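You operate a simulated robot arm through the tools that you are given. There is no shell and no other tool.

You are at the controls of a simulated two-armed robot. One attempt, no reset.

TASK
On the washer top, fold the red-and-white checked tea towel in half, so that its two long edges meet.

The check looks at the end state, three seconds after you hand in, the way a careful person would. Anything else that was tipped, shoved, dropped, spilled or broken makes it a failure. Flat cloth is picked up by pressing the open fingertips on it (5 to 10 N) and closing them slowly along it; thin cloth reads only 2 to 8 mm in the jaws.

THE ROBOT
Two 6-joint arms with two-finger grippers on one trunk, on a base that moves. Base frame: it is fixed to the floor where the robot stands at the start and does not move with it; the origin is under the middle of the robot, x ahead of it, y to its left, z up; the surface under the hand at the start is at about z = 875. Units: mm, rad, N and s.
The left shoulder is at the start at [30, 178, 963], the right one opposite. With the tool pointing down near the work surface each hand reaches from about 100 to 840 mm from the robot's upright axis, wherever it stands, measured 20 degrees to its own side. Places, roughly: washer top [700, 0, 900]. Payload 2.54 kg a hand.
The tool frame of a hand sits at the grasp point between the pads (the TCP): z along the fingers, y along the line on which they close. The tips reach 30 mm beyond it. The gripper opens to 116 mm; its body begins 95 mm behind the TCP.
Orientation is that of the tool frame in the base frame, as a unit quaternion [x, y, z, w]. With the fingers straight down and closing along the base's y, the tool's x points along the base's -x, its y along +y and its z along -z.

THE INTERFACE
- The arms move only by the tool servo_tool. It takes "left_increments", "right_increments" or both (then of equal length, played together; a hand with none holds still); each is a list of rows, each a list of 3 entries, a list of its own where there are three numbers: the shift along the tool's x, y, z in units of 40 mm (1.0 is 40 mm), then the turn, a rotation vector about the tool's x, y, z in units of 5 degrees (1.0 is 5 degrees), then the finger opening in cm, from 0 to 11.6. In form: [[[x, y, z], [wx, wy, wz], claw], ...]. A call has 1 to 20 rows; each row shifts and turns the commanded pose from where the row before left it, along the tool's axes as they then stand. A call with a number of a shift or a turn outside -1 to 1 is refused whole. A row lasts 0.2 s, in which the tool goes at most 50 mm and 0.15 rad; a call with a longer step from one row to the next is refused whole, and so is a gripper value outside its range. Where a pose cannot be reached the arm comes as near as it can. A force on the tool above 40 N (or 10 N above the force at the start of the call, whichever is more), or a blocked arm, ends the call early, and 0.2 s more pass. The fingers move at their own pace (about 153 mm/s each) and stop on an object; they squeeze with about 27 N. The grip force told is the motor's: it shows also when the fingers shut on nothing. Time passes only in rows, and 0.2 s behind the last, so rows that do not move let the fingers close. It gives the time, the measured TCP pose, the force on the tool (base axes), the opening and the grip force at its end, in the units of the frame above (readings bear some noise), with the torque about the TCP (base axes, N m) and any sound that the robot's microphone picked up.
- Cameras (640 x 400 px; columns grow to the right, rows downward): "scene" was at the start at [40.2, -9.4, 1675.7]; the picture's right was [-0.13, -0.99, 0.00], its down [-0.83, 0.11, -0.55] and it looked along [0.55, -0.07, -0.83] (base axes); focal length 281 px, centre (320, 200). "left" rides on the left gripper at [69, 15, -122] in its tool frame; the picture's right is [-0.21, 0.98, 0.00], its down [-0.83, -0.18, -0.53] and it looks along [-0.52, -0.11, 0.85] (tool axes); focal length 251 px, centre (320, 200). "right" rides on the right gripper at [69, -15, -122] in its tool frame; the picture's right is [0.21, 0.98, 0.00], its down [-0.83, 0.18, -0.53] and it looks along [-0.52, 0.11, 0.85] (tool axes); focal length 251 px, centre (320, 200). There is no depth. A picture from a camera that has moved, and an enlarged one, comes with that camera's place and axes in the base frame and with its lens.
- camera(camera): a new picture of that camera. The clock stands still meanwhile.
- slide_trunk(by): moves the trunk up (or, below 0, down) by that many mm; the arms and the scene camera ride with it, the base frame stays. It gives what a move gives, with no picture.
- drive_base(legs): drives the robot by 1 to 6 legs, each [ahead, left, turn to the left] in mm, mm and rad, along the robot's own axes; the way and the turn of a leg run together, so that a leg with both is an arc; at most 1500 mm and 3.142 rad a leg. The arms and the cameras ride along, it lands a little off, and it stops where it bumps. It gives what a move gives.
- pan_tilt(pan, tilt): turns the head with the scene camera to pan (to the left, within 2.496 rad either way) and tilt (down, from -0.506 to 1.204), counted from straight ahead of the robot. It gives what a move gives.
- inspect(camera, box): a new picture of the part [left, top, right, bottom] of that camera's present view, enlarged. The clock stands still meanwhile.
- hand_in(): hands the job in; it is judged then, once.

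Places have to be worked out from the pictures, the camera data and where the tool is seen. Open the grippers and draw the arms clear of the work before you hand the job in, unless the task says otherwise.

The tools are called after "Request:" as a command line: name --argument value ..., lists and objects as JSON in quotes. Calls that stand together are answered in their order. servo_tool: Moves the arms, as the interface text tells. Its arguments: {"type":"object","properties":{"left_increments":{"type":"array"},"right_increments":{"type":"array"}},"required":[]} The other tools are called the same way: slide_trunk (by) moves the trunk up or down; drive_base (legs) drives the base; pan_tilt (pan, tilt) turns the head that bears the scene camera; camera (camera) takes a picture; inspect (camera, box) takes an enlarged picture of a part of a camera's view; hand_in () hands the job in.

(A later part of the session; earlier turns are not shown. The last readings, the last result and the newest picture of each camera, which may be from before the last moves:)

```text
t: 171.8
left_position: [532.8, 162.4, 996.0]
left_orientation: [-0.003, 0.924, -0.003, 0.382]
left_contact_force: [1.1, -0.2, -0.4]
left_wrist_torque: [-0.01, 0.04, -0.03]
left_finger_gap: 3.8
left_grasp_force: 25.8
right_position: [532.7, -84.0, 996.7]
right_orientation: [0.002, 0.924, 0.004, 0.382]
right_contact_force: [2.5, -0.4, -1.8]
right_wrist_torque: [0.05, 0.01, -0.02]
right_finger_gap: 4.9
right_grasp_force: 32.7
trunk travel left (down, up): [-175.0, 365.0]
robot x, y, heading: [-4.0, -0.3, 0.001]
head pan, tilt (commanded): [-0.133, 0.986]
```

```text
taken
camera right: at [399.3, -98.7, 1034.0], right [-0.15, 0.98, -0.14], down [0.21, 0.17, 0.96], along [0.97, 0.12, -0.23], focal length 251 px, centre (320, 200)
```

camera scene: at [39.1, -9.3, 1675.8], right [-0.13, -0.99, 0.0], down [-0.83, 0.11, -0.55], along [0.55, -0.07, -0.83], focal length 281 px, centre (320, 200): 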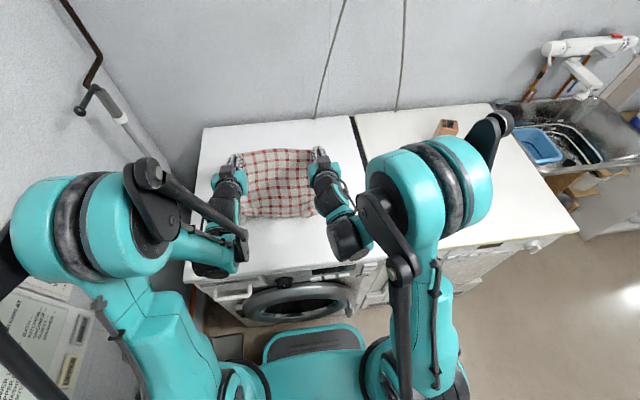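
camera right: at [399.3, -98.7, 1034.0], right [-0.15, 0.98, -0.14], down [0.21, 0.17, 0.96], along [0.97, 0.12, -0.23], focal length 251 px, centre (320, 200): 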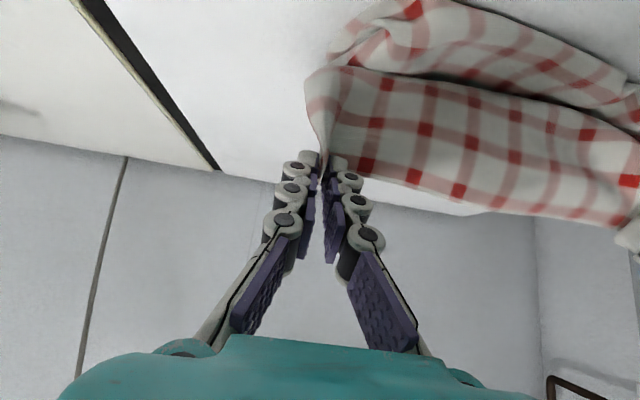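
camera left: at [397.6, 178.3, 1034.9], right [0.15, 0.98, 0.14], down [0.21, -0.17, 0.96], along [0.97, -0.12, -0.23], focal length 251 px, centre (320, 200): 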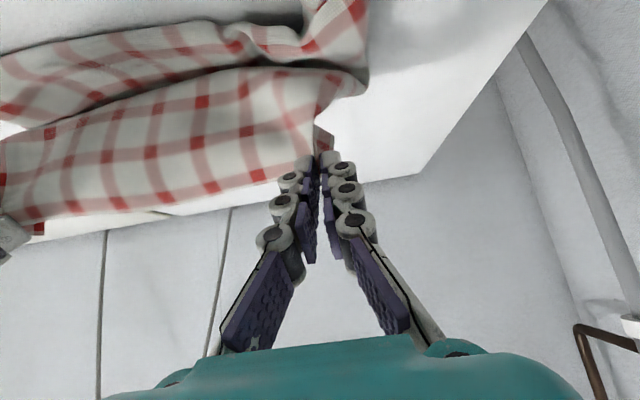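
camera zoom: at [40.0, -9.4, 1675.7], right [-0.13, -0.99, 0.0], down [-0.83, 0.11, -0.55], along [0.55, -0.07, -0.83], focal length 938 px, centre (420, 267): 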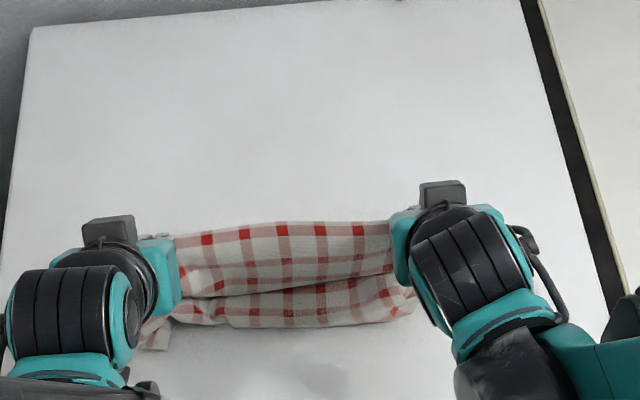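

The fold has crept to about x≈622 because the hands were too high for a moment; I need it near 662. I'll go back up and forward to lay more of the towel down, then fold back on a tighter arc at this tilt.

Request:
servo_tool --left_increments '[[[-0.359, 0, -0.009], [0, 0, 0], 0], [[-0.359, 0, -0.009], [0, 0, 0], 0], [[-0.359, 0, -0.009], [0, 0, 0], 0], [[-0.359, 0, -0.009], [0, 0, 0], 0], [[-0.359, 0, -0.009], [0, 0, 0], 0], [[-0.265, 0, 0.194], [0, 0, 0], 0], [[-0.265, 0, 0.194], [0, 0, 0], 0], [[-0.265, 0, 0.194], [0, 0, 0], 0], [[-0.265, 0, 0.194], [0, 0, 0], 0], [[-0.265, 0, 0.194], [0, 0, 0], 0], [[0.029, 0, 0.324], [0, 0, 0], 0], [[0.029, 0, 0.324], [0, 0, 0], 0], [[0.029, 0, 0.324], [0, 0, 0], 0], [[0, 0, 0], [0, 0, 0], 0]]' --right_increments '[[[-0.359, 0, -0.009], [0, 0, 0], 0], [[-0.359, 0, -0.009], [0, 0, 0], 0], [[-0.359, 0, -0.009], [0, 0, 0], 0], [[-0.359, 0, -0.009], [0, 0, 0], 0], [[-0.359, 0, -0.009], [0, 0, 0], 0], [[-0.265, 0, 0.194], [0, 0, 0], 0], [[-0.265, 0, 0.194], [0, 0, 0], 0], [[-0.265, 0, 0.194], [0, 0, 0], 0], [[-0.265, 0, 0.194], [0, 0, 0], 0], [[-0.265, 0, 0.194], [0, 0, 0], 0], [[0.029, 0, 0.324], [0, 0, 0], 0], [[0.029, 0, 0.324], [0, 0, 0], 0], [[0.029, 0, 0.324], [0, 0, 0], 0], [[0, 0, 0], [0, 0, 0], 0]]'

Request:
inspect --camera "scene" --box '[200, 110, 384, 250]'

Request:
camera --camera "left"

Request:
camera --camera "right"

```text
t: 174.8
left_position: [672.1, 165.1, 1029.6]
left_orientation: [-0.003, 0.924, -0.003, 0.383]
left_contact_force: [-2.6, -1.0, 1.9]
left_wrist_torque: [0.03, 0.05, 0.03]
left_finger_gap: 1.6
left_grasp_force: 26.3
right_position: [671.8, -83.2, 1029.6]
right_orientation: [0.002, 0.924, 0.005, 0.382]
right_contact_force: [-0.5, 1.7, 0.5]
right_wrist_torque: [0.09, 0.05, 0.01]
right_finger_gap: 0.9
right_grasp_force: 24.2
trunk travel left (down, up): [-175.0, 365.0]
robot x, y, heading: [4.3, -3.0, -0.0]
head pan, tilt (commanded): [-0.133, 0.986]
```

```text
2.86 times, centred on (292, 180) of scene
camera zoom: at [39.3, -9.3, 1675.7], right [-0.13, -0.99, 0.0], down [-0.83, 0.11, -0.55], along [0.55, -0.07, -0.83], focal length 804 px, centre (400, 257)
```

zoom: 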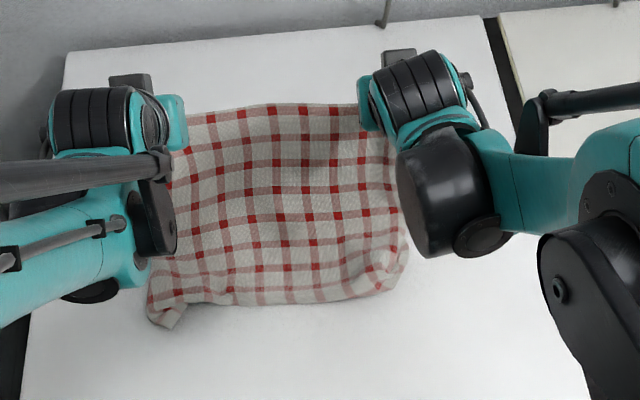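

```text
taken
camera left: at [536.8, 179.1, 1067.1], right [0.15, 0.98, 0.14], down [0.21, -0.17, 0.96], along [0.97, -0.12, -0.23], focal length 251 px, centre (320, 200)
```

left: 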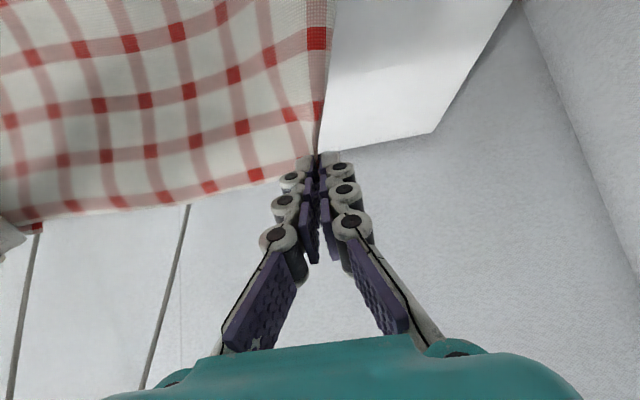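

```text
taken
camera right: at [537.7, -98.7, 1066.6], right [-0.15, 0.98, -0.14], down [0.21, 0.17, 0.96], along [0.97, 0.12, -0.23], focal length 251 px, centre (320, 200)
```

right: 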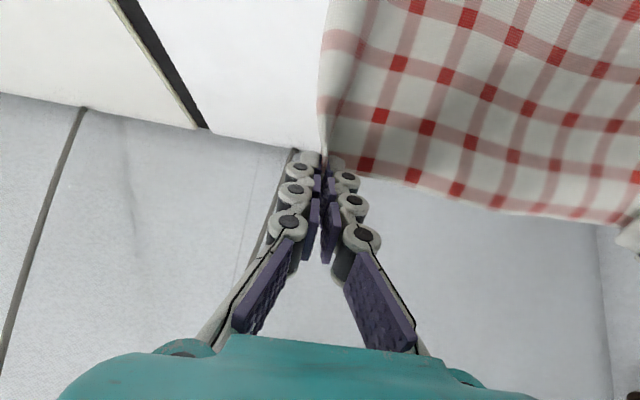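

Near edge now lies at x≈521. The right lower corner looks curled, so I'll enlarge that part.

Request:
inspect --camera "scene" --box '[235, 150, 331, 230]'

```text
5.00 times, centred on (283, 190) of scene
camera zoom: at [39.3, -9.3, 1675.7], right [-0.13, -0.99, 0.0], down [-0.83, 0.11, -0.55], along [0.55, -0.07, -0.83], focal length 1406 px, centre (505, 250)
```

zoom: 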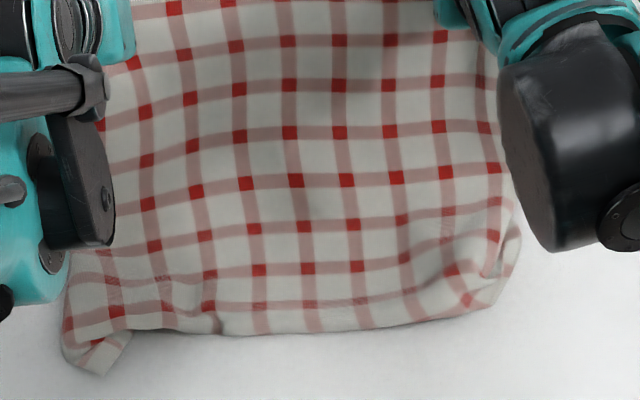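

The gathers at the pinches make the hanging towel drape, so its lower corners curl under. For a clean result I'll lay the whole towel flat first, smooth its corners, and then refold with smaller pinches. I'll lift it to hang again further back.

Request:
servo_tool --left_increments '[[[0, 0, -0.52], [0, 0, 0], 0], [[0, 0, -0.52], [0, 0, 0], 0], [[0, 0, -0.52], [0, 0, 0], 0], [[0, 0, -0.52], [0, 0, 0], 0], [[0, 0, -0.52], [0, 0, 0], 0], [[0, 0, -0.52], [0, 0, 0], 0], [[0, 0, -0.52], [0, 0, 0], 0], [[0, 0, -0.52], [0, 0, 0], 0], [[0, 0, -0.52], [0, 0, 0], 0], [[0, 0, -0.52], [0, 0, 0], 0], [[0.212, 0, -0.46], [0, 0, 0], 0], [[0.212, 0, -0.46], [0, 0, 0], 0], [[0.212, 0, -0.46], [0, 0, 0], 0], [[0.212, 0, -0.46], [0, 0, 0], 0], [[0.212, 0, -0.46], [0, 0, 0], 0], [[0, 0, 0], [0, 0, 0], 0], [[0, 0, 0], [0, 0, 0], 0]]' --right_increments '[[[0, 0, -0.52], [0, 0, 0], 0], [[0, 0, -0.52], [0, 0, 0], 0], [[0, 0, -0.52], [0, 0, 0], 0], [[0, 0, -0.52], [0, 0, 0], 0], [[0, 0, -0.52], [0, 0, 0], 0], [[0, 0, -0.52], [0, 0, 0], 0], [[0, 0, -0.52], [0, 0, 0], 0], [[0, 0, -0.52], [0, 0, 0], 0], [[0, 0, -0.52], [0, 0, 0], 0], [[0, 0, -0.52], [0, 0, 0], 0], [[0.212, 0, -0.46], [0, 0, 0], 0], [[0.212, 0, -0.46], [0, 0, 0], 0], [[0.212, 0, -0.46], [0, 0, 0], 0], [[0.212, 0, -0.46], [0, 0, 0], 0], [[0.212, 0, -0.46], [0, 0, 0], 0], [[0, 0, 0], [0, 0, 0], 0], [[0, 0, 0], [0, 0, 0], 0]]'

Request:
inspect --camera "scene" --box '[180, 100, 404, 270]'

```text
t: 178.4
left_position: [428.9, 167.2, 1212.1]
left_orientation: [-0.002, 0.924, -0.004, 0.383]
left_contact_force: [0.0, -3.6, -0.5]
left_wrist_torque: [-0.1, -0.02, -0.07]
left_finger_gap: 2.2
left_grasp_force: 26.8
right_position: [430.0, -86.2, 1211.1]
right_orientation: [0.002, 0.924, 0.004, 0.383]
right_contact_force: [0.1, 3.2, -1.2]
right_wrist_torque: [0.04, 0.02, 0.07]
right_finger_gap: 3.8
right_grasp_force: 25.4
trunk travel left (down, up): [-175.0, 365.0]
robot x, y, heading: [-0.5, -2.0, 0.004]
head pan, tilt (commanded): [-0.133, 0.986]
```

```text
2.35 times, centred on (292, 185) of scene
camera zoom: at [39.0, -9.5, 1675.7], right [-0.13, -0.99, 0.0], down [-0.83, 0.11, -0.55], along [0.55, -0.07, -0.83], focal length 662 px, centre (386, 235)
```

zoom: 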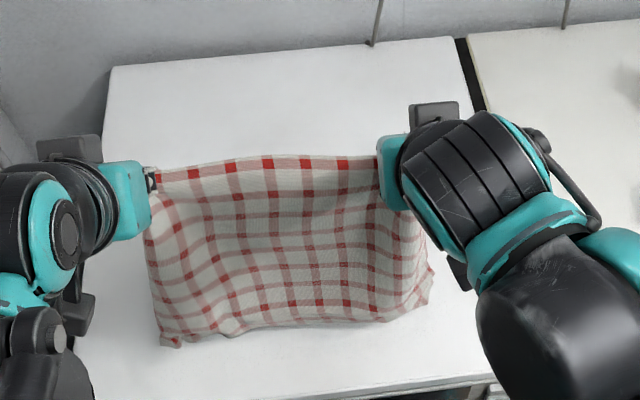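

The towel hangs free again. I'll lay it down forward along a diagonal, near edge first.

Request:
servo_tool --left_increments '[[[0.177, 0, 0.265], [0, 0, 0], 0], [[0.177, 0, 0.265], [0, 0, 0], 0], [[-0.005, 0, 0.352], [0, 0, 0], 0], [[-0.005, 0, 0.352], [0, 0, 0], 0], [[-0.005, 0, 0.352], [0, 0, 0], 0], [[-0.005, 0, 0.352], [0, 0, 0], 0], [[-0.005, 0, 0.352], [0, 0, 0], 0], [[-0.005, 0, 0.352], [0, 0, 0], 0], [[-0.005, 0, 0.352], [0, 0, 0], 0], [[-0.005, 0, 0.352], [0, 0, 0], 0], [[-0.005, 0, 0.352], [0, 0, 0], 0], [[-0.005, 0, 0.352], [0, 0, 0], 0], [[-0.005, 0, 0.352], [0, 0, 0], 0], [[-0.005, 0, 0.352], [0, 0, 0], 0], [[-0.005, 0, 0.352], [0, 0, 0], 0], [[-0.005, 0, 0.352], [0, 0, 0], 0], [[0, 0, 0], [0, 0, 0], 0]]' --right_increments '[[[0.177, 0, 0.265], [0, 0, 0], 0], [[0.177, 0, 0.265], [0, 0, 0], 0], [[-0.005, 0, 0.352], [0, 0, 0], 0], [[-0.005, 0, 0.352], [0, 0, 0], 0], [[-0.005, 0, 0.352], [0, 0, 0], 0], [[-0.005, 0, 0.352], [0, 0, 0], 0], [[-0.005, 0, 0.352], [0, 0, 0], 0], [[-0.005, 0, 0.352], [0, 0, 0], 0], [[-0.005, 0, 0.352], [0, 0, 0], 0], [[-0.005, 0, 0.352], [0, 0, 0], 0], [[-0.005, 0, 0.352], [0, 0, 0], 0], [[-0.005, 0, 0.352], [0, 0, 0], 0], [[-0.005, 0, 0.352], [0, 0, 0], 0], [[-0.005, 0, 0.352], [0, 0, 0], 0], [[-0.005, 0, 0.352], [0, 0, 0], 0], [[-0.005, 0, 0.352], [0, 0, 0], 0], [[0, 0, 0], [0, 0, 0], 0]]'

Request:
inspect --camera "scene" --box '[180, 100, 404, 270]'

```text
t: 182.0
left_position: [575.9, 165.1, 1050.5]
left_orientation: [-0.003, 0.924, -0.003, 0.383]
left_contact_force: [-1.9, 0.3, 2.2]
left_wrist_torque: [0.01, -0.01, 0.01]
left_finger_gap: 1.2
left_grasp_force: 26.1
right_position: [575.4, -84.1, 1048.7]
right_orientation: [0.001, 0.924, 0.005, 0.382]
right_contact_force: [-0.4, -0.4, -0.1]
right_wrist_torque: [-0.24, -0.04, -0.25]
right_finger_gap: 1.6
right_grasp_force: 22.5
trunk travel left (down, up): [-175.0, 365.0]
robot x, y, heading: [-0.2, 1.2, 0.003]
head pan, tilt (commanded): [-0.133, 0.986]
```

```text
2.35 times, centred on (292, 185) of scene
camera zoom: at [39.0, -9.3, 1675.7], right [-0.13, -0.99, 0.0], down [-0.83, 0.11, -0.55], along [0.55, -0.07, -0.83], focal length 662 px, centre (386, 235)
```

zoom: 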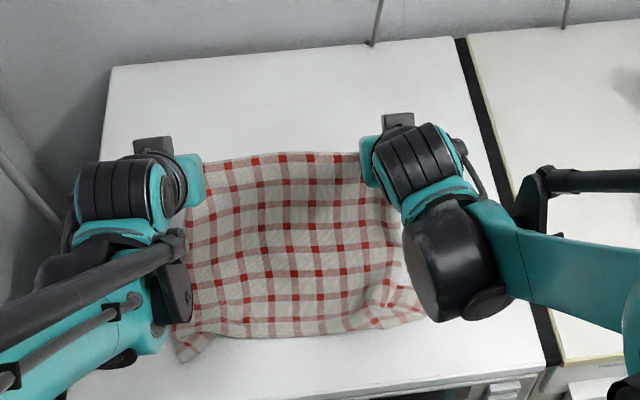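

The lower part lies well. I'll continue laying the rest down.

Request:
servo_tool --left_increments '[[[-0.005, 0, 0.352], [0, 0, 0], 0], [[-0.005, 0, 0.352], [0, 0, 0], 0], [[-0.005, 0, 0.352], [0, 0, 0], 0], [[-0.005, 0, 0.352], [0, 0, 0], 0], [[-0.005, 0, 0.352], [0, 0, 0], 0], [[-0.005, 0, 0.352], [0, 0, 0], 0], [[-0.005, 0, 0.352], [0, 0, 0], 0], [[-0.005, 0, 0.352], [0, 0, 0], 0], [[-0.005, 0, 0.352], [0, 0, 0], 0], [[-0.005, 0, 0.352], [0, 0, 0], 0], [[-0.005, 0, 0.352], [0, 0, 0], 0], [[-0.005, 0, 0.352], [0, 0, 0], 0], [[0, 0, 0], [0, 0, 0], 0]]' --right_increments '[[[-0.005, 0, 0.352], [0, 0, 0], 0], [[-0.005, 0, 0.352], [0, 0, 0], 0], [[-0.005, 0, 0.352], [0, 0, 0], 0], [[-0.005, 0, 0.352], [0, 0, 0], 0], [[-0.005, 0, 0.352], [0, 0, 0], 0], [[-0.005, 0, 0.352], [0, 0, 0], 0], [[-0.005, 0, 0.352], [0, 0, 0], 0], [[-0.005, 0, 0.352], [0, 0, 0], 0], [[-0.005, 0, 0.352], [0, 0, 0], 0], [[-0.005, 0, 0.352], [0, 0, 0], 0], [[-0.005, 0, 0.352], [0, 0, 0], 0], [[-0.005, 0, 0.352], [0, 0, 0], 0], [[0, 0, 0], [0, 0, 0], 0]]'

Request:
inspect --camera "scene" --box '[180, 100, 404, 270]'

Request:
camera --camera "left"

```text
t: 184.8
left_position: [697.7, 163.8, 930.1]
left_orientation: [-0.002, 0.924, -0.004, 0.382]
left_contact_force: [-2.9, -1.3, 2.1]
left_wrist_torque: [0.01, 0.01, 0.02]
left_finger_gap: 1.3
left_grasp_force: 27.6
right_position: [696.7, -83.3, 930.5]
right_orientation: [0.001, 0.924, 0.006, 0.382]
right_contact_force: [0.4, 1.5, -0.2]
right_wrist_torque: [0.02, 0.0, 0.03]
right_finger_gap: 2.7
right_grasp_force: 24.1
trunk travel left (down, up): [-175.0, 365.0]
robot x, y, heading: [1.0, 0.8, -0.0]
head pan, tilt (commanded): [-0.133, 0.986]
```

```text
2.35 times, centred on (292, 185) of scene
camera zoom: at [39.3, -9.4, 1675.8], right [-0.13, -0.99, 0.0], down [-0.83, 0.11, -0.55], along [0.55, -0.07, -0.83], focal length 662 px, centre (386, 235)
```

zoom: 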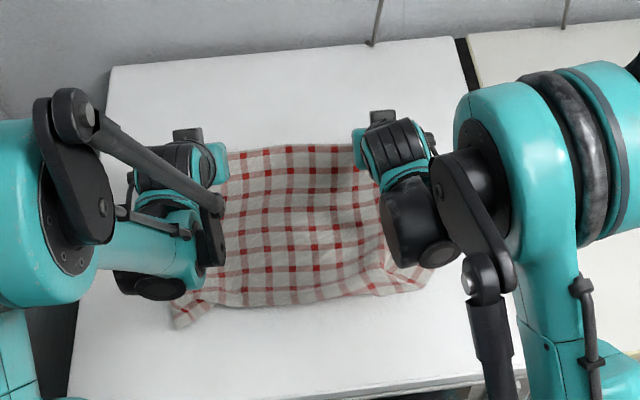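

```text
taken
camera left: at [562.5, 178.0, 968.2], right [0.15, 0.98, 0.14], down [0.21, -0.17, 0.96], along [0.97, -0.12, -0.23], focal length 251 px, centre (320, 200)
```

left: 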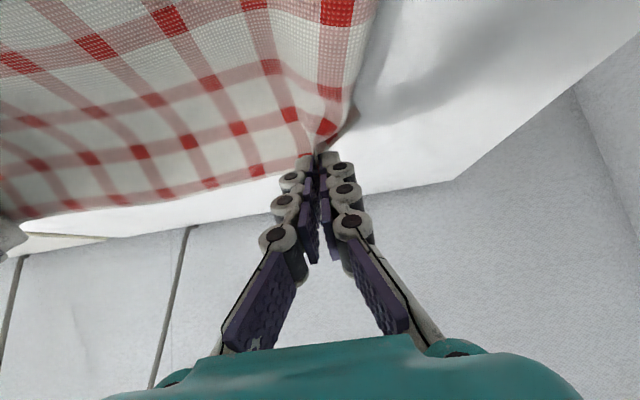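

The towel is nearly flat. I'll lower the far edge to the surface, open slowly, and withdraw up and back.

Request:
servo_tool --left_increments '[[[0.0177, 0, 0.336], [0, 0, 0], 0], [[0.0177, 0, 0.336], [0, 0, 0], 0], [[0, 0, 0], [0, 0, 0], 0.6], [[0, 0, 0], [0, 0, 0], 1.0], [[0, 0, 0], [0, 0, 0], 1.5], [[0, 0, 0], [0, 0, 0], 2.0], [[0, 0, 0], [0, 0, 0], 2.6], [[0, 0, 0], [0, 0, 0], 3.2], [[0, 0, 0], [0, 0, 0], 4.0], [[0, 0, 0], [0, 0, 0], 5.0], [[0, 0, -0.4], [0, 0, 0], 5], [[0, 0, -0.8], [0, 0, 0], 5], [[0, 0, -0.8], [0, 0, 0], 5], [[0, 0, -0.8], [0, 1, 0], 5], [[0, 0, -0.8], [0, 1, 0], 5], [[0, 0, -0.8], [0, 1, 0], 5], [[0, 0.4, 0], [0, 1, 0], 5], [[0, 0.8, 0], [0, 1, 0], 5], [[0, 0.8, 0], [0, 1, 0], 5], [[0, 0.4, 0], [0, 1, 0], 5]]' --right_increments '[[[0.0177, 0, 0.336], [0, 0, 0], 0], [[0.0177, 0, 0.336], [0, 0, 0], 0], [[0, 0, 0], [0, 0, 0], 0.6], [[0, 0, 0], [0, 0, 0], 1.0], [[0, 0, 0], [0, 0, 0], 1.5], [[0, 0, 0], [0, 0, 0], 2.0], [[0, 0, 0], [0, 0, 0], 2.6], [[0, 0, 0], [0, 0, 0], 3.2], [[0, 0, 0], [0, 0, 0], 4.0], [[0, 0, 0], [0, 0, 0], 5.0], [[0, 0, -0.4], [0, 0, 0], 5], [[0, 0, -0.8], [0, 0, 0], 5], [[0, 0, -0.8], [0, 0, 0], 5], [[0, 0, -0.8], [0, 1, 0], 5], [[0, 0, -0.8], [0, 1, 0], 5], [[0, 0, -0.8], [0, 1, 0], 5], [[0, -0.4, 0], [0, 1, 0], 5], [[0, -0.8, 0], [0, 1, 0], 5], [[0, -0.8, 0], [0, 1, 0], 5], [[0, -0.4, 0], [0, 1, 0], 5]]'

Request:
inspect --camera "scene" --box '[180, 100, 420, 280]'

Request:
camera --camera "left"

Request:
camera --camera "right"

```text
t: 189.0
left_position: [597.6, 262.3, 1039.8]
left_orientation: [-0.001, 0.996, -0.005, 0.085]
left_contact_force: [0.0, -0.3, -0.3]
left_wrist_torque: [0.0, 0.02, 0.0]
left_finger_gap: 50.2
left_grasp_force: 0.0
right_position: [597.0, -179.5, 1038.8]
right_orientation: [0.0, 0.996, 0.005, 0.085]
right_contact_force: [0.7, -0.4, -0.6]
right_wrist_torque: [-0.02, 0.01, 0.03]
right_finger_gap: 50.0
right_grasp_force: 0.1
trunk travel left (down, up): [-175.0, 365.0]
robot x, y, heading: [-1.4, -3.0, 0.001]
head pan, tilt (commanded): [-0.133, 0.986]
```

```text
2.22 times, centred on (300, 190) of scene
camera zoom: at [41.3, -9.5, 1675.6], right [-0.13, -0.99, 0.0], down [-0.83, 0.11, -0.55], along [0.55, -0.07, -0.83], focal length 625 px, centre (364, 222)
```

zoom: 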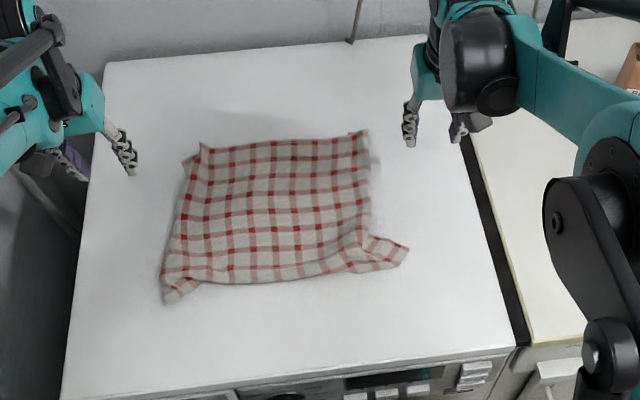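

```text
taken
camera left: at [509.0, 277.0, 1148.4], right [0.21, 0.98, 0.03], down [0.72, -0.17, 0.67], along [0.66, -0.12, -0.74], focal length 251 px, centre (320, 200)
```

left: 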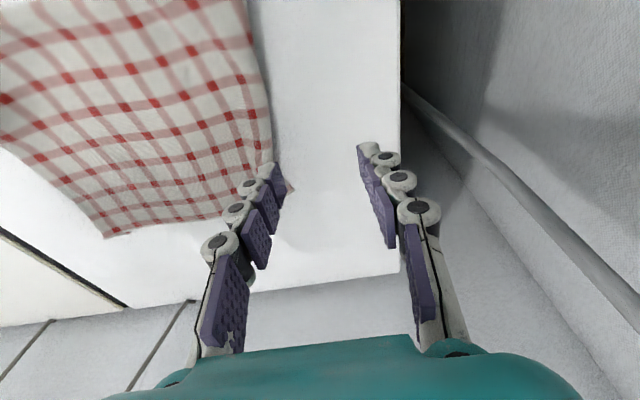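

```text
taken
camera right: at [510.7, -196.3, 1146.2], right [-0.21, 0.98, -0.03], down [0.72, 0.17, 0.67], along [0.66, 0.12, -0.74], focal length 251 px, centre (320, 200)
```

right: 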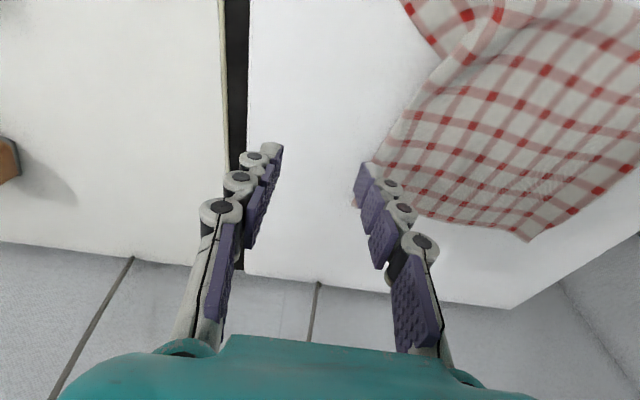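

The towel is laid out square to the robot. I'll enlarge it to see which corners need pulling out.

Request:
inspect --camera "scene" --box '[230, 130, 342, 230]'

Request:
inspect --camera "right" --box '[320, 0, 640, 250]'

Request:
inspect --camera "left" --box '[0, 0, 320, 250]'

```text
4.00 times, centred on (286, 180) of scene
camera zoom: at [41.3, -9.5, 1675.6], right [-0.13, -0.99, 0.0], down [-0.83, 0.11, -0.55], along [0.55, -0.07, -0.83], focal length 1125 px, centre (456, 280)
```

zoom: 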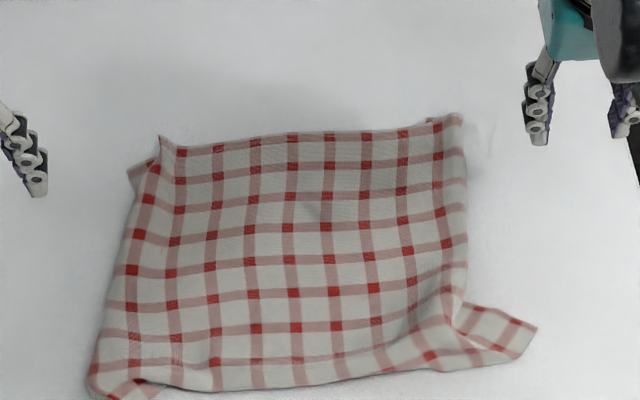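

```text
1.60 times, centred on (480, 125) of right
camera zoom: at [510.7, -196.3, 1146.2], right [-0.21, 0.98, -0.03], down [0.72, 0.17, 0.67], along [0.66, 0.12, -0.74], focal length 402 px, centre (64, 320)
```

zoom: 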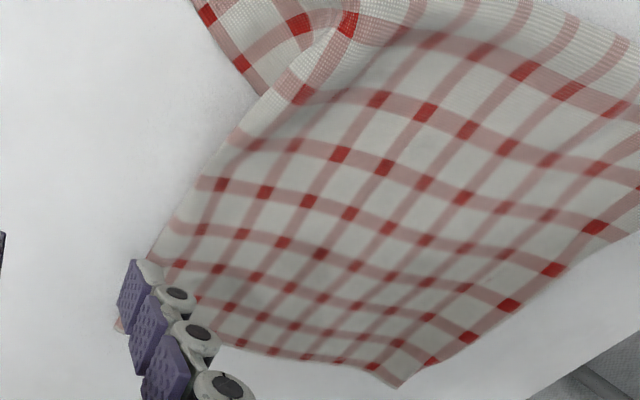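

```text
1.60 times, centred on (160, 125) of left
camera zoom: at [509.0, 277.0, 1148.4], right [0.21, 0.98, 0.03], down [0.72, -0.17, 0.67], along [0.66, -0.12, -0.74], focal length 402 px, centre (576, 320)
```

zoom: 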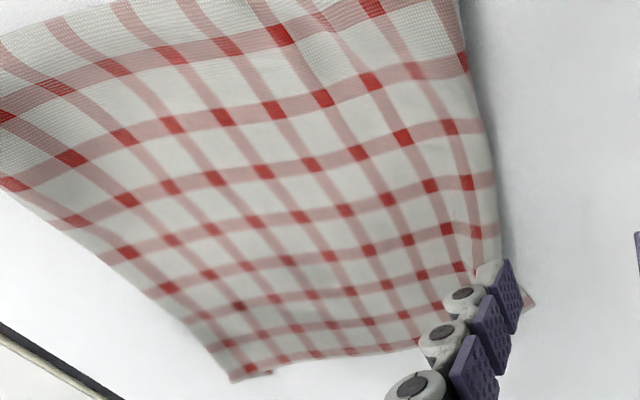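

Both side strips (about 50 mm each) are tucked under, with near-corner flaps showing at about (497,-126) and (491,204). I'll press both near flaps with closed fingertips and pull them outward together.

Request:
servo_tool --left_increments '[[[0, 0, 0], [0, 0.98, 0], 3], [[0, 0, 0], [0, 0.98, 0], 0], [[0.672, -0.415, 0], [0, 0, 0], 0], [[0.672, -0.415, 0], [0, 0, 0], 0], [[0.672, -0.415, 0], [0, 0, 0], 0], [[0.672, -0.415, 0], [0, 0, 0], 0], [[0, 0, 0.8], [0, 0, 0], 0], [[0, 0, 0.8], [0, 0, 0], 0], [[0, 0, 0.8], [0, 0, 0], 0], [[0, 0, 0.4], [0, 0, 0], 0], [[0, 0, 0], [0, 0, 0], 0]]' --right_increments '[[[0, 0, 0], [0, 0.98, 0], 3], [[0, 0, 0], [0, 0.98, 0], 0], [[0.625, 0.42, 0], [0, 0, 0], 0], [[0.625, 0.42, 0], [0, 0, 0], 0], [[0.625, 0.42, 0], [0, 0, 0], 0], [[0.625, 0.42, 0], [0, 0, 0], 0], [[0, 0, 0.8], [0, 0, 0], 0], [[0, 0, 0.8], [0, 0, 0], 0], [[0, 0, 0.8], [0, 0, 0], 0], [[0, 0, 0.4], [0, 0, 0], 0], [[0, 0, 0], [0, 0, 0], 0]]'

Request:
camera --camera "left"

Request:
camera --camera "right"

```text
t: 191.4
left_position: [489.2, 193.4, 925.8]
left_orientation: [-0.001, 1.0, -0.004, 0.001]
left_contact_force: [-0.2, 0.3, 0.2]
left_wrist_torque: [-0.01, 0.02, -0.02]
left_finger_gap: 0.0
left_grasp_force: 26.6
right_position: [498.0, -111.0, 925.4]
right_orientation: [0.0, 1.0, 0.006, 0.0]
right_contact_force: [-0.2, 0.1, 0.1]
right_wrist_torque: [-0.06, 0.02, 0.02]
right_finger_gap: 0.1
right_grasp_force: 26.6
trunk travel left (down, up): [-175.0, 365.0]
robot x, y, heading: [2.9, -0.1, -0.002]
head pan, tilt (commanded): [-0.133, 0.986]
```

```text
taken
camera left: at [420.3, 208.8, 1048.5], right [0.21, 0.98, -0.01], down [0.82, -0.18, 0.54], along [0.52, -0.12, -0.84], focal length 251 px, centre (320, 200)
```

left: 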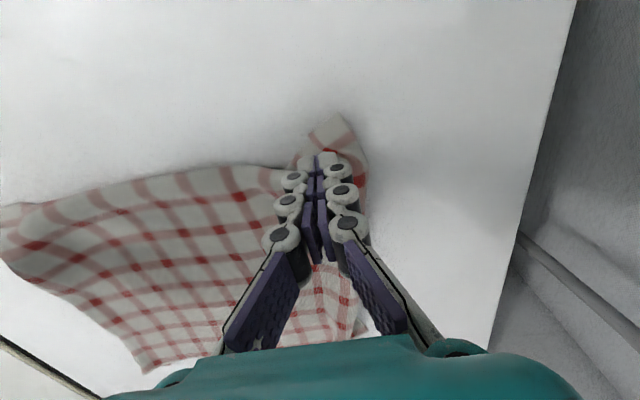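

```text
taken
camera right: at [428.8, -128.2, 1046.7], right [-0.22, 0.98, 0.01], down [0.82, 0.18, 0.54], along [0.52, 0.12, -0.84], focal length 251 px, centre (320, 200)
```

right: 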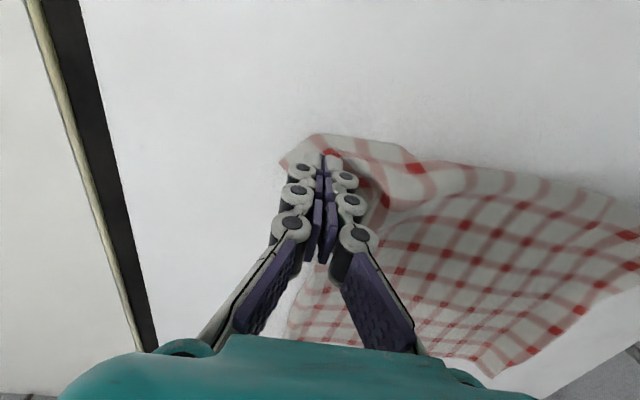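

The left corner tip is at about (465,208) and the right at about (508,-137). I'll shift each hand onto its flap and lower to contact.

Request:
servo_tool --left_increments '[[[0.3, 0.225, 0.1], [0, 0, 0], 0], [[0, 0, 0.2], [0, 0, 0], 0], [[0, 0, 0.15], [0, 0, 0], 0], [[0, 0, 0.05], [0, 0, 0], 0], [[0, 0, 0.025], [0, 0, 0], 0], [[0, 0, 0], [0, 0, 0], 0], [[0, 0, 0], [0, 0, 0], 0]]' --right_increments '[[[0, -0.275, 0.1], [0, 0, 0], 0], [[0, 0, 0.2], [0, 0, 0], 0], [[0, 0, 0.15], [0, 0, 0], 0], [[0, 0, 0.05], [0, 0, 0], 0], [[0, 0, 0.025], [0, 0, 0], 0], [[0, 0, 0], [0, 0, 0], 0], [[0, 0, 0], [0, 0, 0], 0]]'

```text
t: 193.0
left_position: [478.6, 201.8, 906.5]
left_orientation: [-0.001, 1.0, -0.004, 0.001]
left_contact_force: [-0.1, 0.3, 0.0]
left_wrist_torque: [-0.04, 0.01, -0.01]
left_finger_gap: 0.0
left_grasp_force: 26.6
right_position: [499.1, -121.0, 905.1]
right_orientation: [0.0, 1.0, 0.006, 0.001]
right_contact_force: [-0.4, 0.1, -0.5]
right_wrist_torque: [-0.02, -0.01, 0.02]
right_finger_gap: 0.1
right_grasp_force: 27.1
trunk travel left (down, up): [-175.0, 365.0]
robot x, y, heading: [-0.8, -3.2, 0.0]
head pan, tilt (commanded): [-0.133, 0.986]
```

Neither is in contact yet; I'll lower another 1.2 mm each.

Request:
servo_tool --left_increments '[[[0, 0, 0.02], [0, 0, 0], 0], [[0, 0, 0.01], [0, 0, 0], 0], [[0, 0, 0], [0, 0, 0], 0], [[0, 0, 0], [0, 0, 0], 0]]' --right_increments '[[[0, 0, 0.02], [0, 0, 0], 0], [[0, 0, 0.01], [0, 0, 0], 0], [[0, 0, 0], [0, 0, 0], 0], [[0, 0, 0], [0, 0, 0], 0]]'

```text
t: 194.0
left_position: [477.8, 201.6, 904.4]
left_orientation: [-0.001, 1.0, -0.004, 0.001]
left_contact_force: [0.4, -0.7, 0.5]
left_wrist_torque: [-0.01, 0.05, 0.0]
left_finger_gap: 0.0
left_grasp_force: 27.0
right_position: [498.2, -122.9, 904.1]
right_orientation: [0.0, 1.0, 0.005, 0.001]
right_contact_force: [-0.6, -0.2, -0.8]
right_wrist_torque: [0.01, 0.0, -0.04]
right_finger_gap: 0.0
right_grasp_force: 27.0
trunk travel left (down, up): [-175.0, 365.0]
robot x, y, heading: [2.2, -0.6, 0.0]
head pan, tilt (commanded): [-0.133, 0.986]
```

Still zero force; another 0.8 mm down.

Request:
servo_tool --left_increments '[[[0, 0, 0.01], [0, 0, 0], 0], [[0, 0, 0.01], [0, 0, 0], 0], [[0, 0, 0], [0, 0, 0], 0], [[0, 0, 0], [0, 0, 0], 0]]' --right_increments '[[[0, 0, 0.01], [0, 0, 0], 0], [[0, 0, 0.01], [0, 0, 0], 0], [[0, 0, 0], [0, 0, 0], 0], [[0, 0, 0], [0, 0, 0], 0]]'

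```text
t: 195.0
left_position: [477.8, 202.3, 905.5]
left_orientation: [-0.001, 1.0, -0.005, 0.002]
left_contact_force: [0.7, -0.3, 0.2]
left_wrist_torque: [0.01, 0.0, -0.02]
left_finger_gap: 0.2
left_grasp_force: 26.6
right_position: [498.1, -122.1, 903.8]
right_orientation: [0.0, 1.0, 0.006, 0.001]
right_contact_force: [0.2, 0.0, 3.1]
right_wrist_torque: [0.05, 0.02, 0.01]
right_finger_gap: 0.0
right_grasp_force: 27.1
trunk travel left (down, up): [-175.0, 365.0]
robot x, y, heading: [0.3, 0.3, -0.001]
head pan, tilt (commanded): [-0.133, 0.986]
```

Right is at 3.1 N; the left needs about 0.7 mm more.

Request:
servo_tool --left_increments '[[[0, 0, 0.01], [0, 0, 0], 0], [[0, 0, 0.008], [0, 0, 0], 0], [[0, 0, 0], [0, 0, 0], 0], [[0, 0, 0], [0, 0, 0], 0]]' --right_increments '[[[0, 0, 0.004], [0, 0, 0], 0], [[0, 0, 0], [0, 0, 0], 0], [[0, 0, 0], [0, 0, 0], 0], [[0, 0, 0], [0, 0, 0], 0]]'

```text
t: 196.0
left_position: [477.6, 201.2, 905.1]
left_orientation: [-0.001, 1.0, -0.004, 0.001]
left_contact_force: [0.6, -0.5, 0.8]
left_wrist_torque: [-0.03, -0.02, 0.0]
left_finger_gap: 0.1
left_grasp_force: 26.8
right_position: [497.2, -122.7, 903.0]
right_orientation: [0.0, 1.0, 0.005, 0.0]
right_contact_force: [0.6, 1.1, 3.6]
right_wrist_torque: [0.0, -0.01, 0.01]
right_finger_gap: 0.1
right_grasp_force: 26.7
trunk travel left (down, up): [-175.0, 365.0]
robot x, y, heading: [4.2, -2.0, -0.001]
head pan, tilt (commanded): [-0.133, 0.986]
```

Left is still at zero; I'll give it 0.8 mm more and the right 0.1 mm.

Request:
servo_tool --left_increments '[[[0, 0, 0.01], [0, 0, 0], 0], [[0, 0, 0.01], [0, 0, 0], 0], [[0, 0, 0], [0, 0, 0], 0], [[0, 0, 0], [0, 0, 0], 0]]' --right_increments '[[[0, 0, 0.003], [0, 0, 0], 0], [[0, 0, 0], [0, 0, 0], 0], [[0, 0, 0], [0, 0, 0], 0], [[0, 0, 0], [0, 0, 0], 0]]'

```text
t: 197.0
left_position: [476.5, 202.4, 903.7]
left_orientation: [0.0, 1.0, -0.004, 0.001]
left_contact_force: [0.5, 0.3, 7.9]
left_wrist_torque: [0.01, -0.06, 0.03]
left_finger_gap: 0.0
left_grasp_force: 26.7
right_position: [497.4, -122.8, 903.2]
right_orientation: [0.0, 1.0, 0.005, 0.0]
right_contact_force: [0.1, 0.0, 0.6]
right_wrist_torque: [0.03, -0.01, -0.01]
right_finger_gap: 0.1
right_grasp_force: 26.9
trunk travel left (down, up): [-175.0, 365.0]
robot x, y, heading: [0.4, -2.5, 0.005]
head pan, tilt (commanded): [-0.133, 0.986]
```

Left at 7.9 N. I'll lower the right slightly more and then drag both outward together (left +45 mm, right −55 mm in y).

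Request:
servo_tool --left_increments '[[[0, 0, 0], [0, 0, 0], 0], [[0.02, 0.1125, 0], [0, 0, 0], 0], [[0.02, 0.1125, 0], [0, 0, 0], 0], [[0.02, 0.1125, 0], [0, 0, 0], 0], [[0.02, 0.1125, 0], [0, 0, 0], 0], [[0.02, 0.1125, 0], [0, 0, 0], 0], [[0.02, 0.1125, 0], [0, 0, 0], 0], [[0.02, 0.1125, 0], [0, 0, 0], 0], [[0.02, 0.1125, 0], [0, 0, 0], 0], [[0.02, 0.1125, 0], [0, 0, 0], 0], [[0.02, 0.1125, 0], [0, 0, 0], 0], [[0, 0, 0], [0, 0, 0], 0]]' --right_increments '[[[0, 0, 0.012], [0, 0, 0], 0], [[0.02, -0.1375, 0], [0, 0, 0], 0], [[0.02, -0.1375, 0], [0, 0, 0], 0], [[0.02, -0.1375, 0], [0, 0, 0], 0], [[0.02, -0.1375, 0], [0, 0, 0], 0], [[0.02, -0.1375, 0], [0, 0, 0], 0], [[0.02, -0.1375, 0], [0, 0, 0], 0], [[0.02, -0.1375, 0], [0, 0, 0], 0], [[0.02, -0.1375, 0], [0, 0, 0], 0], [[0.02, -0.1375, 0], [0, 0, 0], 0], [[0.02, -0.1375, 0], [0, 0, 0], 0], [[0, 0, 0], [0, 0, 0], 0]]'

Request:
inspect --camera "scene" --box '[190, 110, 414, 270]'

Request:
camera --camera "left"

Request:
camera --camera "right"

```text
t: 199.6
left_position: [470.0, 245.6, 902.4]
left_orientation: [0.0, 1.0, -0.003, 0.001]
left_contact_force: [1.8, -2.5, 18.9]
left_wrist_torque: [-0.03, -0.05, -0.03]
left_finger_gap: 0.2
left_grasp_force: 27.1
right_position: [489.8, -178.5, 902.9]
right_orientation: [0.0, 1.0, 0.006, 0.002]
right_contact_force: [0.6, 0.4, -0.6]
right_wrist_torque: [0.01, -0.01, -0.02]
right_finger_gap: 0.0
right_grasp_force: 26.7
trunk travel left (down, up): [-175.0, 365.0]
robot x, y, heading: [2.4, -1.3, -0.005]
head pan, tilt (commanded): [-0.133, 0.986]
```

```text
2.50 times, centred on (302, 190) of scene
camera zoom: at [38.8, -10.7, 1675.8], right [-0.13, -0.99, 0.0], down [-0.83, 0.11, -0.55], along [0.55, -0.07, -0.83], focal length 703 px, centre (365, 225)
```

zoom: 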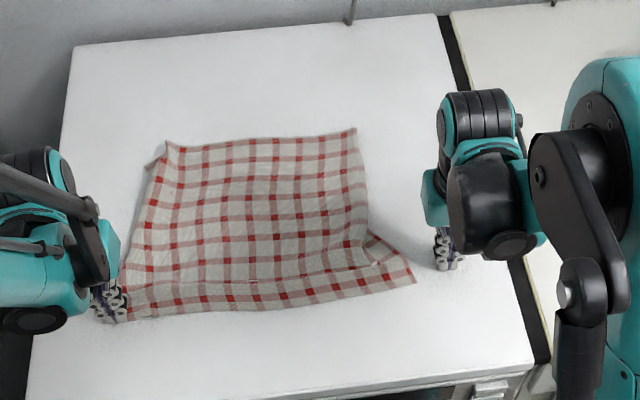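

```text
taken
camera left: at [400.5, 261.4, 1025.4], right [0.21, 0.98, -0.01], down [0.82, -0.18, 0.54], along [0.52, -0.12, -0.84], focal length 251 px, centre (320, 200)
```

left: 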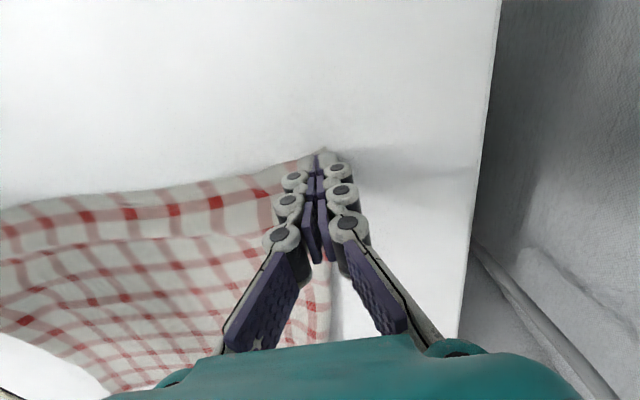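

```text
taken
camera right: at [420.8, -194.9, 1025.3], right [-0.21, 0.98, 0.01], down [0.82, 0.18, 0.54], along [0.52, 0.12, -0.84], focal length 251 px, centre (320, 200)
```

right: 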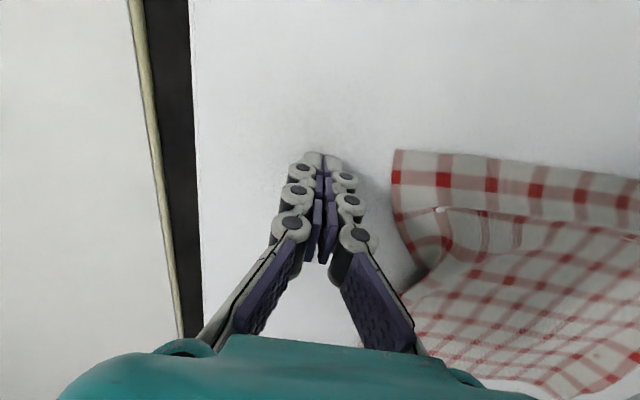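

Pulling out the left corner worked and straightened the near edge; the right tips slipped off at y≈-135. With the left holding as anchor, I'll reposition the right onto its corner and pull again.

Request:
servo_tool --right_increments '[[[0, 0, -0.5], [0, 0, 0], 0], [[0.1, 0.5, -0.2], [0, 0, 0], 0], [[0.1, 0.5, 0], [0, 0, 0], 0], [[0.05, 0.5, 0], [0, 0, 0], 0], [[0, 0, 0.4], [0, 0, 0], 0], [[0, 0, 0.25], [0, 0, 0], 0], [[0, 0, 0.04], [0, 0, 0], 0], [[0, 0, 0.02], [0, 0, 0], 0], [[0, 0, 0], [0, 0, 0], 0], [[0, 0, 0], [0, 0, 0], 0]]'

```text
t: 201.8
left_position: [469.5, 247.0, 903.3]
left_orientation: [-0.001, 1.0, -0.004, 0.002]
left_contact_force: [0.7, 0.0, 1.9]
left_wrist_torque: [-0.02, 0.0, 0.01]
left_finger_gap: 0.0
left_grasp_force: 27.2
right_position: [480.7, -118.1, 902.7]
right_orientation: [0.0, 1.0, 0.005, 0.002]
right_contact_force: [0.2, -5.4, 37.8]
right_wrist_torque: [-0.24, 0.07, 0.01]
right_finger_gap: 0.0
right_grasp_force: 27.6
trunk travel left (down, up): [-175.0, 365.0]
robot x, y, heading: [-1.3, 1.1, 0.003]
head pan, tilt (commanded): [-0.133, 0.986]
```

The right presses too hard at 38 N, so I'll ease it up 0.6 mm, firm up the left a little, and drag the right outward 32 mm.

Request:
servo_tool --left_increments '[[[0, 0, 0.008], [0, 0, 0], 0], [[0, 0, 0], [0, 0, 0], 0], [[0, 0, 0], [0, 0, 0], 0], [[0, 0, 0], [0, 0, 0], 0], [[0, 0, 0], [0, 0, 0], 0], [[0, 0, 0], [0, 0, 0], 0], [[0, 0, 0], [0, 0, 0], 0], [[0, 0, 0], [0, 0, 0], 0], [[0, 0, 0], [0, 0, 0], 0], [[0, 0, 0], [0, 0, 0], 0]]' --right_increments '[[[0, 0, -0.014], [0, 0, 0], 0], [[0, -0.1, 0], [0, 0, 0], 0], [[0, -0.1, 0], [0, 0, 0], 0], [[0, -0.1, 0], [0, 0, 0], 0], [[0, -0.1, 0], [0, 0, 0], 0], [[0, -0.1, 0], [0, 0, 0], 0], [[0, -0.1, 0], [0, 0, 0], 0], [[0, -0.1, 0], [0, 0, 0], 0], [[0, -0.1, 0], [0, 0, 0], 0], [[0, 0, 0], [0, 0, 0], 0]]'

Request:
inspect --camera "scene" --box '[190, 110, 414, 270]'

Request:
camera --camera "right"

```text
t: 204.0
left_position: [470.1, 246.4, 903.8]
left_orientation: [-0.001, 1.0, -0.005, 0.002]
left_contact_force: [-3.0, 0.3, 15.1]
left_wrist_torque: [0.0, 0.05, 0.03]
left_finger_gap: 0.0
left_grasp_force: 27.2
right_position: [480.0, -149.9, 903.3]
right_orientation: [0.0, 1.0, 0.004, 0.002]
right_contact_force: [-0.6, 0.6, 1.5]
right_wrist_torque: [0.03, 0.01, -0.01]
right_finger_gap: 0.0
right_grasp_force: 27.6
trunk travel left (down, up): [-175.0, 365.0]
robot x, y, heading: [-2.3, -2.7, -0.003]
head pan, tilt (commanded): [-0.133, 0.986]
```

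```text
2.50 times, centred on (302, 190) of scene
camera zoom: at [38.5, -10.1, 1675.7], right [-0.13, -0.99, 0.0], down [-0.83, 0.11, -0.55], along [0.55, -0.07, -0.83], focal length 703 px, centre (365, 225)
```

zoom: 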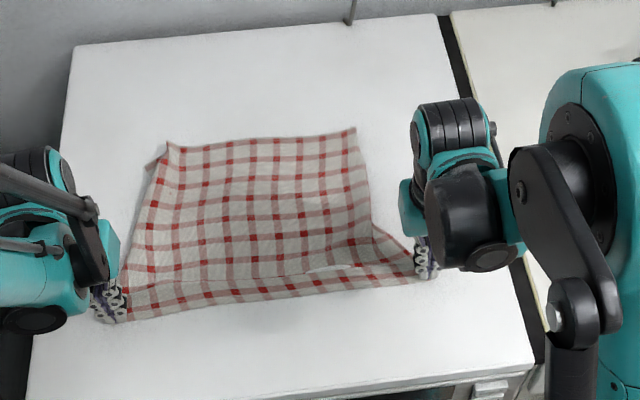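

```text
taken
camera right: at [410.8, -166.3, 1025.3], right [-0.21, 0.98, 0.01], down [0.82, 0.18, 0.54], along [0.52, 0.12, -0.84], focal length 251 px, centre (320, 200)
```

right: 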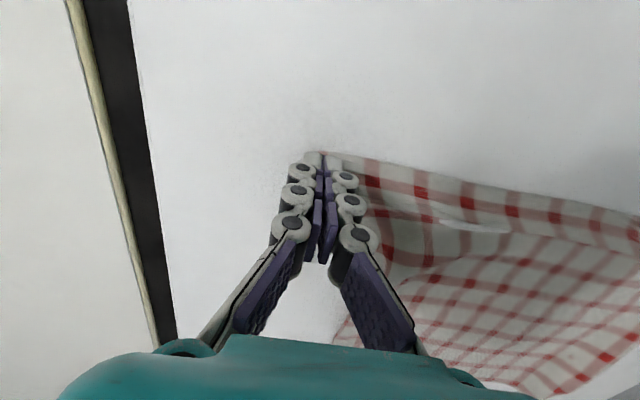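

The near edge is now straight and about 397 mm long, corner to corner. Next I'll grip these two near corners with small pinches and hang the towel from them so the tucked side strips fall open. First I'll lift to see the corners.

Request:
servo_tool --left_increments '[[[0, 0, -0.4], [0, 0, 0], 0], [[0, 0, -0.6], [0, 0, 0], 2], [[0, 0, 0], [0, 0, 0], 3.2], [[0, 0, 0], [0, 0, 0], 3.2]]' --right_increments '[[[0, 0, -0.4], [0, 0, 0], 0], [[0, 0, -0.6], [0, 0, 0], 2], [[0, 0, 0], [0, 0, 0], 3.2], [[0, 0, 0], [0, 0, 0], 3.2]]'

Request:
inspect --camera "left" --box '[180, 60, 460, 235]'

Request:
inspect --camera "right" --box '[180, 60, 460, 235]'

```text
t: 205.0
left_position: [468.9, 245.3, 942.7]
left_orientation: [-0.001, 1.0, -0.004, 0.002]
left_contact_force: [-0.5, 0.0, -0.1]
left_wrist_torque: [0.04, 0.01, 0.0]
left_finger_gap: 32.1
left_grasp_force: 0.0
right_position: [481.1, -149.9, 942.4]
right_orientation: [0.0, 1.0, 0.005, 0.001]
right_contact_force: [0.8, 0.7, -0.1]
right_wrist_torque: [0.02, -0.03, 0.04]
right_finger_gap: 31.8
right_grasp_force: 0.0
trunk travel left (down, up): [-175.0, 365.0]
robot x, y, heading: [1.3, 1.6, -0.0]
head pan, tilt (commanded): [-0.133, 0.986]
```

```text
2.29 times, centred on (320, 148) of left
camera zoom: at [401.2, 262.0, 1065.2], right [0.21, 0.98, -0.01], down [0.82, -0.18, 0.54], along [0.52, -0.12, -0.84], focal length 575 px, centre (320, 320)
```

zoom: 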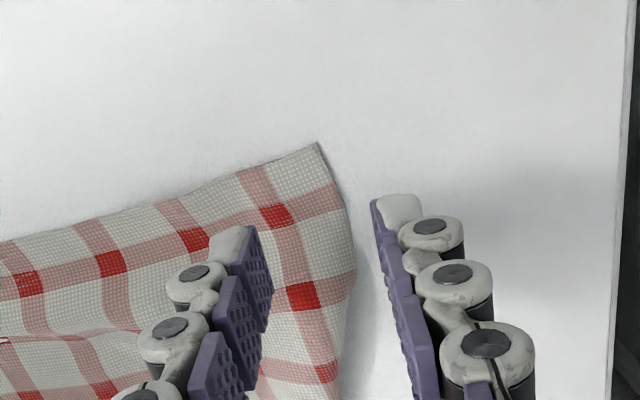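

```text
2.29 times, centred on (320, 148) of right
camera zoom: at [412.7, -165.8, 1064.4], right [-0.22, 0.98, 0.01], down [0.82, 0.18, 0.54], along [0.52, 0.12, -0.84], focal length 575 px, centre (320, 320)
```

zoom: 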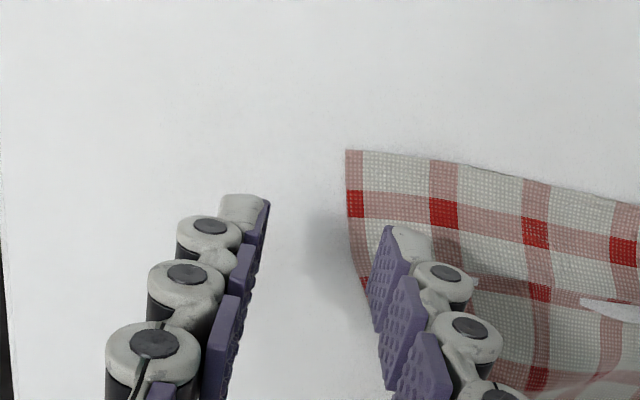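

The near corners are at about (451,249) and (462,-145). I'll place small 32 mm pinches right at the corners and descend to just above contact.

Request:
servo_tool --left_increments '[[[0.16, -0.4325, 0.2], [0, 0, 0], 3.2], [[0, 0, 0.3], [0, 0, 0], 3.2], [[0, 0, 0.3], [0, 0, 0], 3.2], [[0, 0, 0.1], [0, 0, 0], 3.2], [[0, 0, 0], [0, 0, 0], 3.2]]' --right_increments '[[[0.3, 0.65, 0.2], [0, 0, 0], 3.2], [[0, 0, 0.3], [0, 0, 0], 3.2], [[0, 0, 0.3], [0, 0, 0], 3.2], [[0, 0, 0.1], [0, 0, 0], 3.2], [[0, 0, 0], [0, 0, 0], 3.2]]'

Request:
inspect --camera "left" --box '[180, 60, 460, 235]'

Request:
inspect --camera "right" --box '[180, 60, 460, 235]'

```text
t: 206.2
left_position: [463.6, 228.0, 908.4]
left_orientation: [-0.001, 1.0, -0.005, 0.002]
left_contact_force: [-0.4, -0.1, 0.2]
left_wrist_torque: [0.01, 0.02, -0.03]
left_finger_gap: 32.1
left_grasp_force: 0.1
right_position: [467.9, -124.4, 906.5]
right_orientation: [0.0, 1.0, 0.005, 0.001]
right_contact_force: [-0.3, 0.1, 0.4]
right_wrist_torque: [0.01, -0.02, 0.01]
right_finger_gap: 31.9
right_grasp_force: 0.1
trunk travel left (down, up): [-175.0, 365.0]
robot x, y, heading: [-1.0, 3.6, 0.004]
head pan, tilt (commanded): [-0.133, 0.986]
```

```text
2.29 times, centred on (320, 148) of left
camera zoom: at [394.4, 245.0, 1029.2], right [0.21, 0.98, -0.01], down [0.82, -0.18, 0.54], along [0.52, -0.12, -0.84], focal length 575 px, centre (320, 320)
```

zoom: 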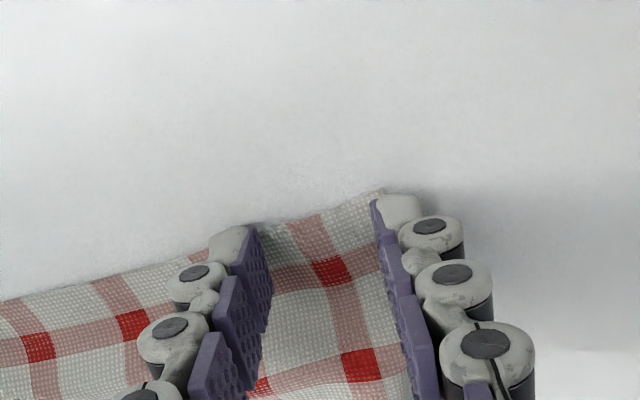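

```text
2.29 times, centred on (320, 148) of right
camera zoom: at [399.7, -139.7, 1028.7], right [-0.22, 0.98, 0.01], down [0.82, 0.18, 0.54], along [0.52, 0.12, -0.84], focal length 575 px, centre (320, 320)
```

zoom: 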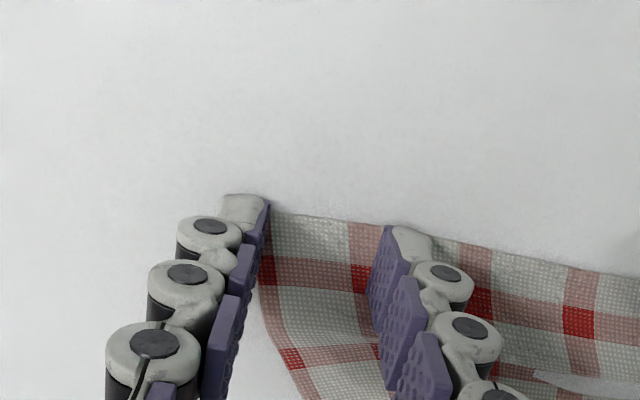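

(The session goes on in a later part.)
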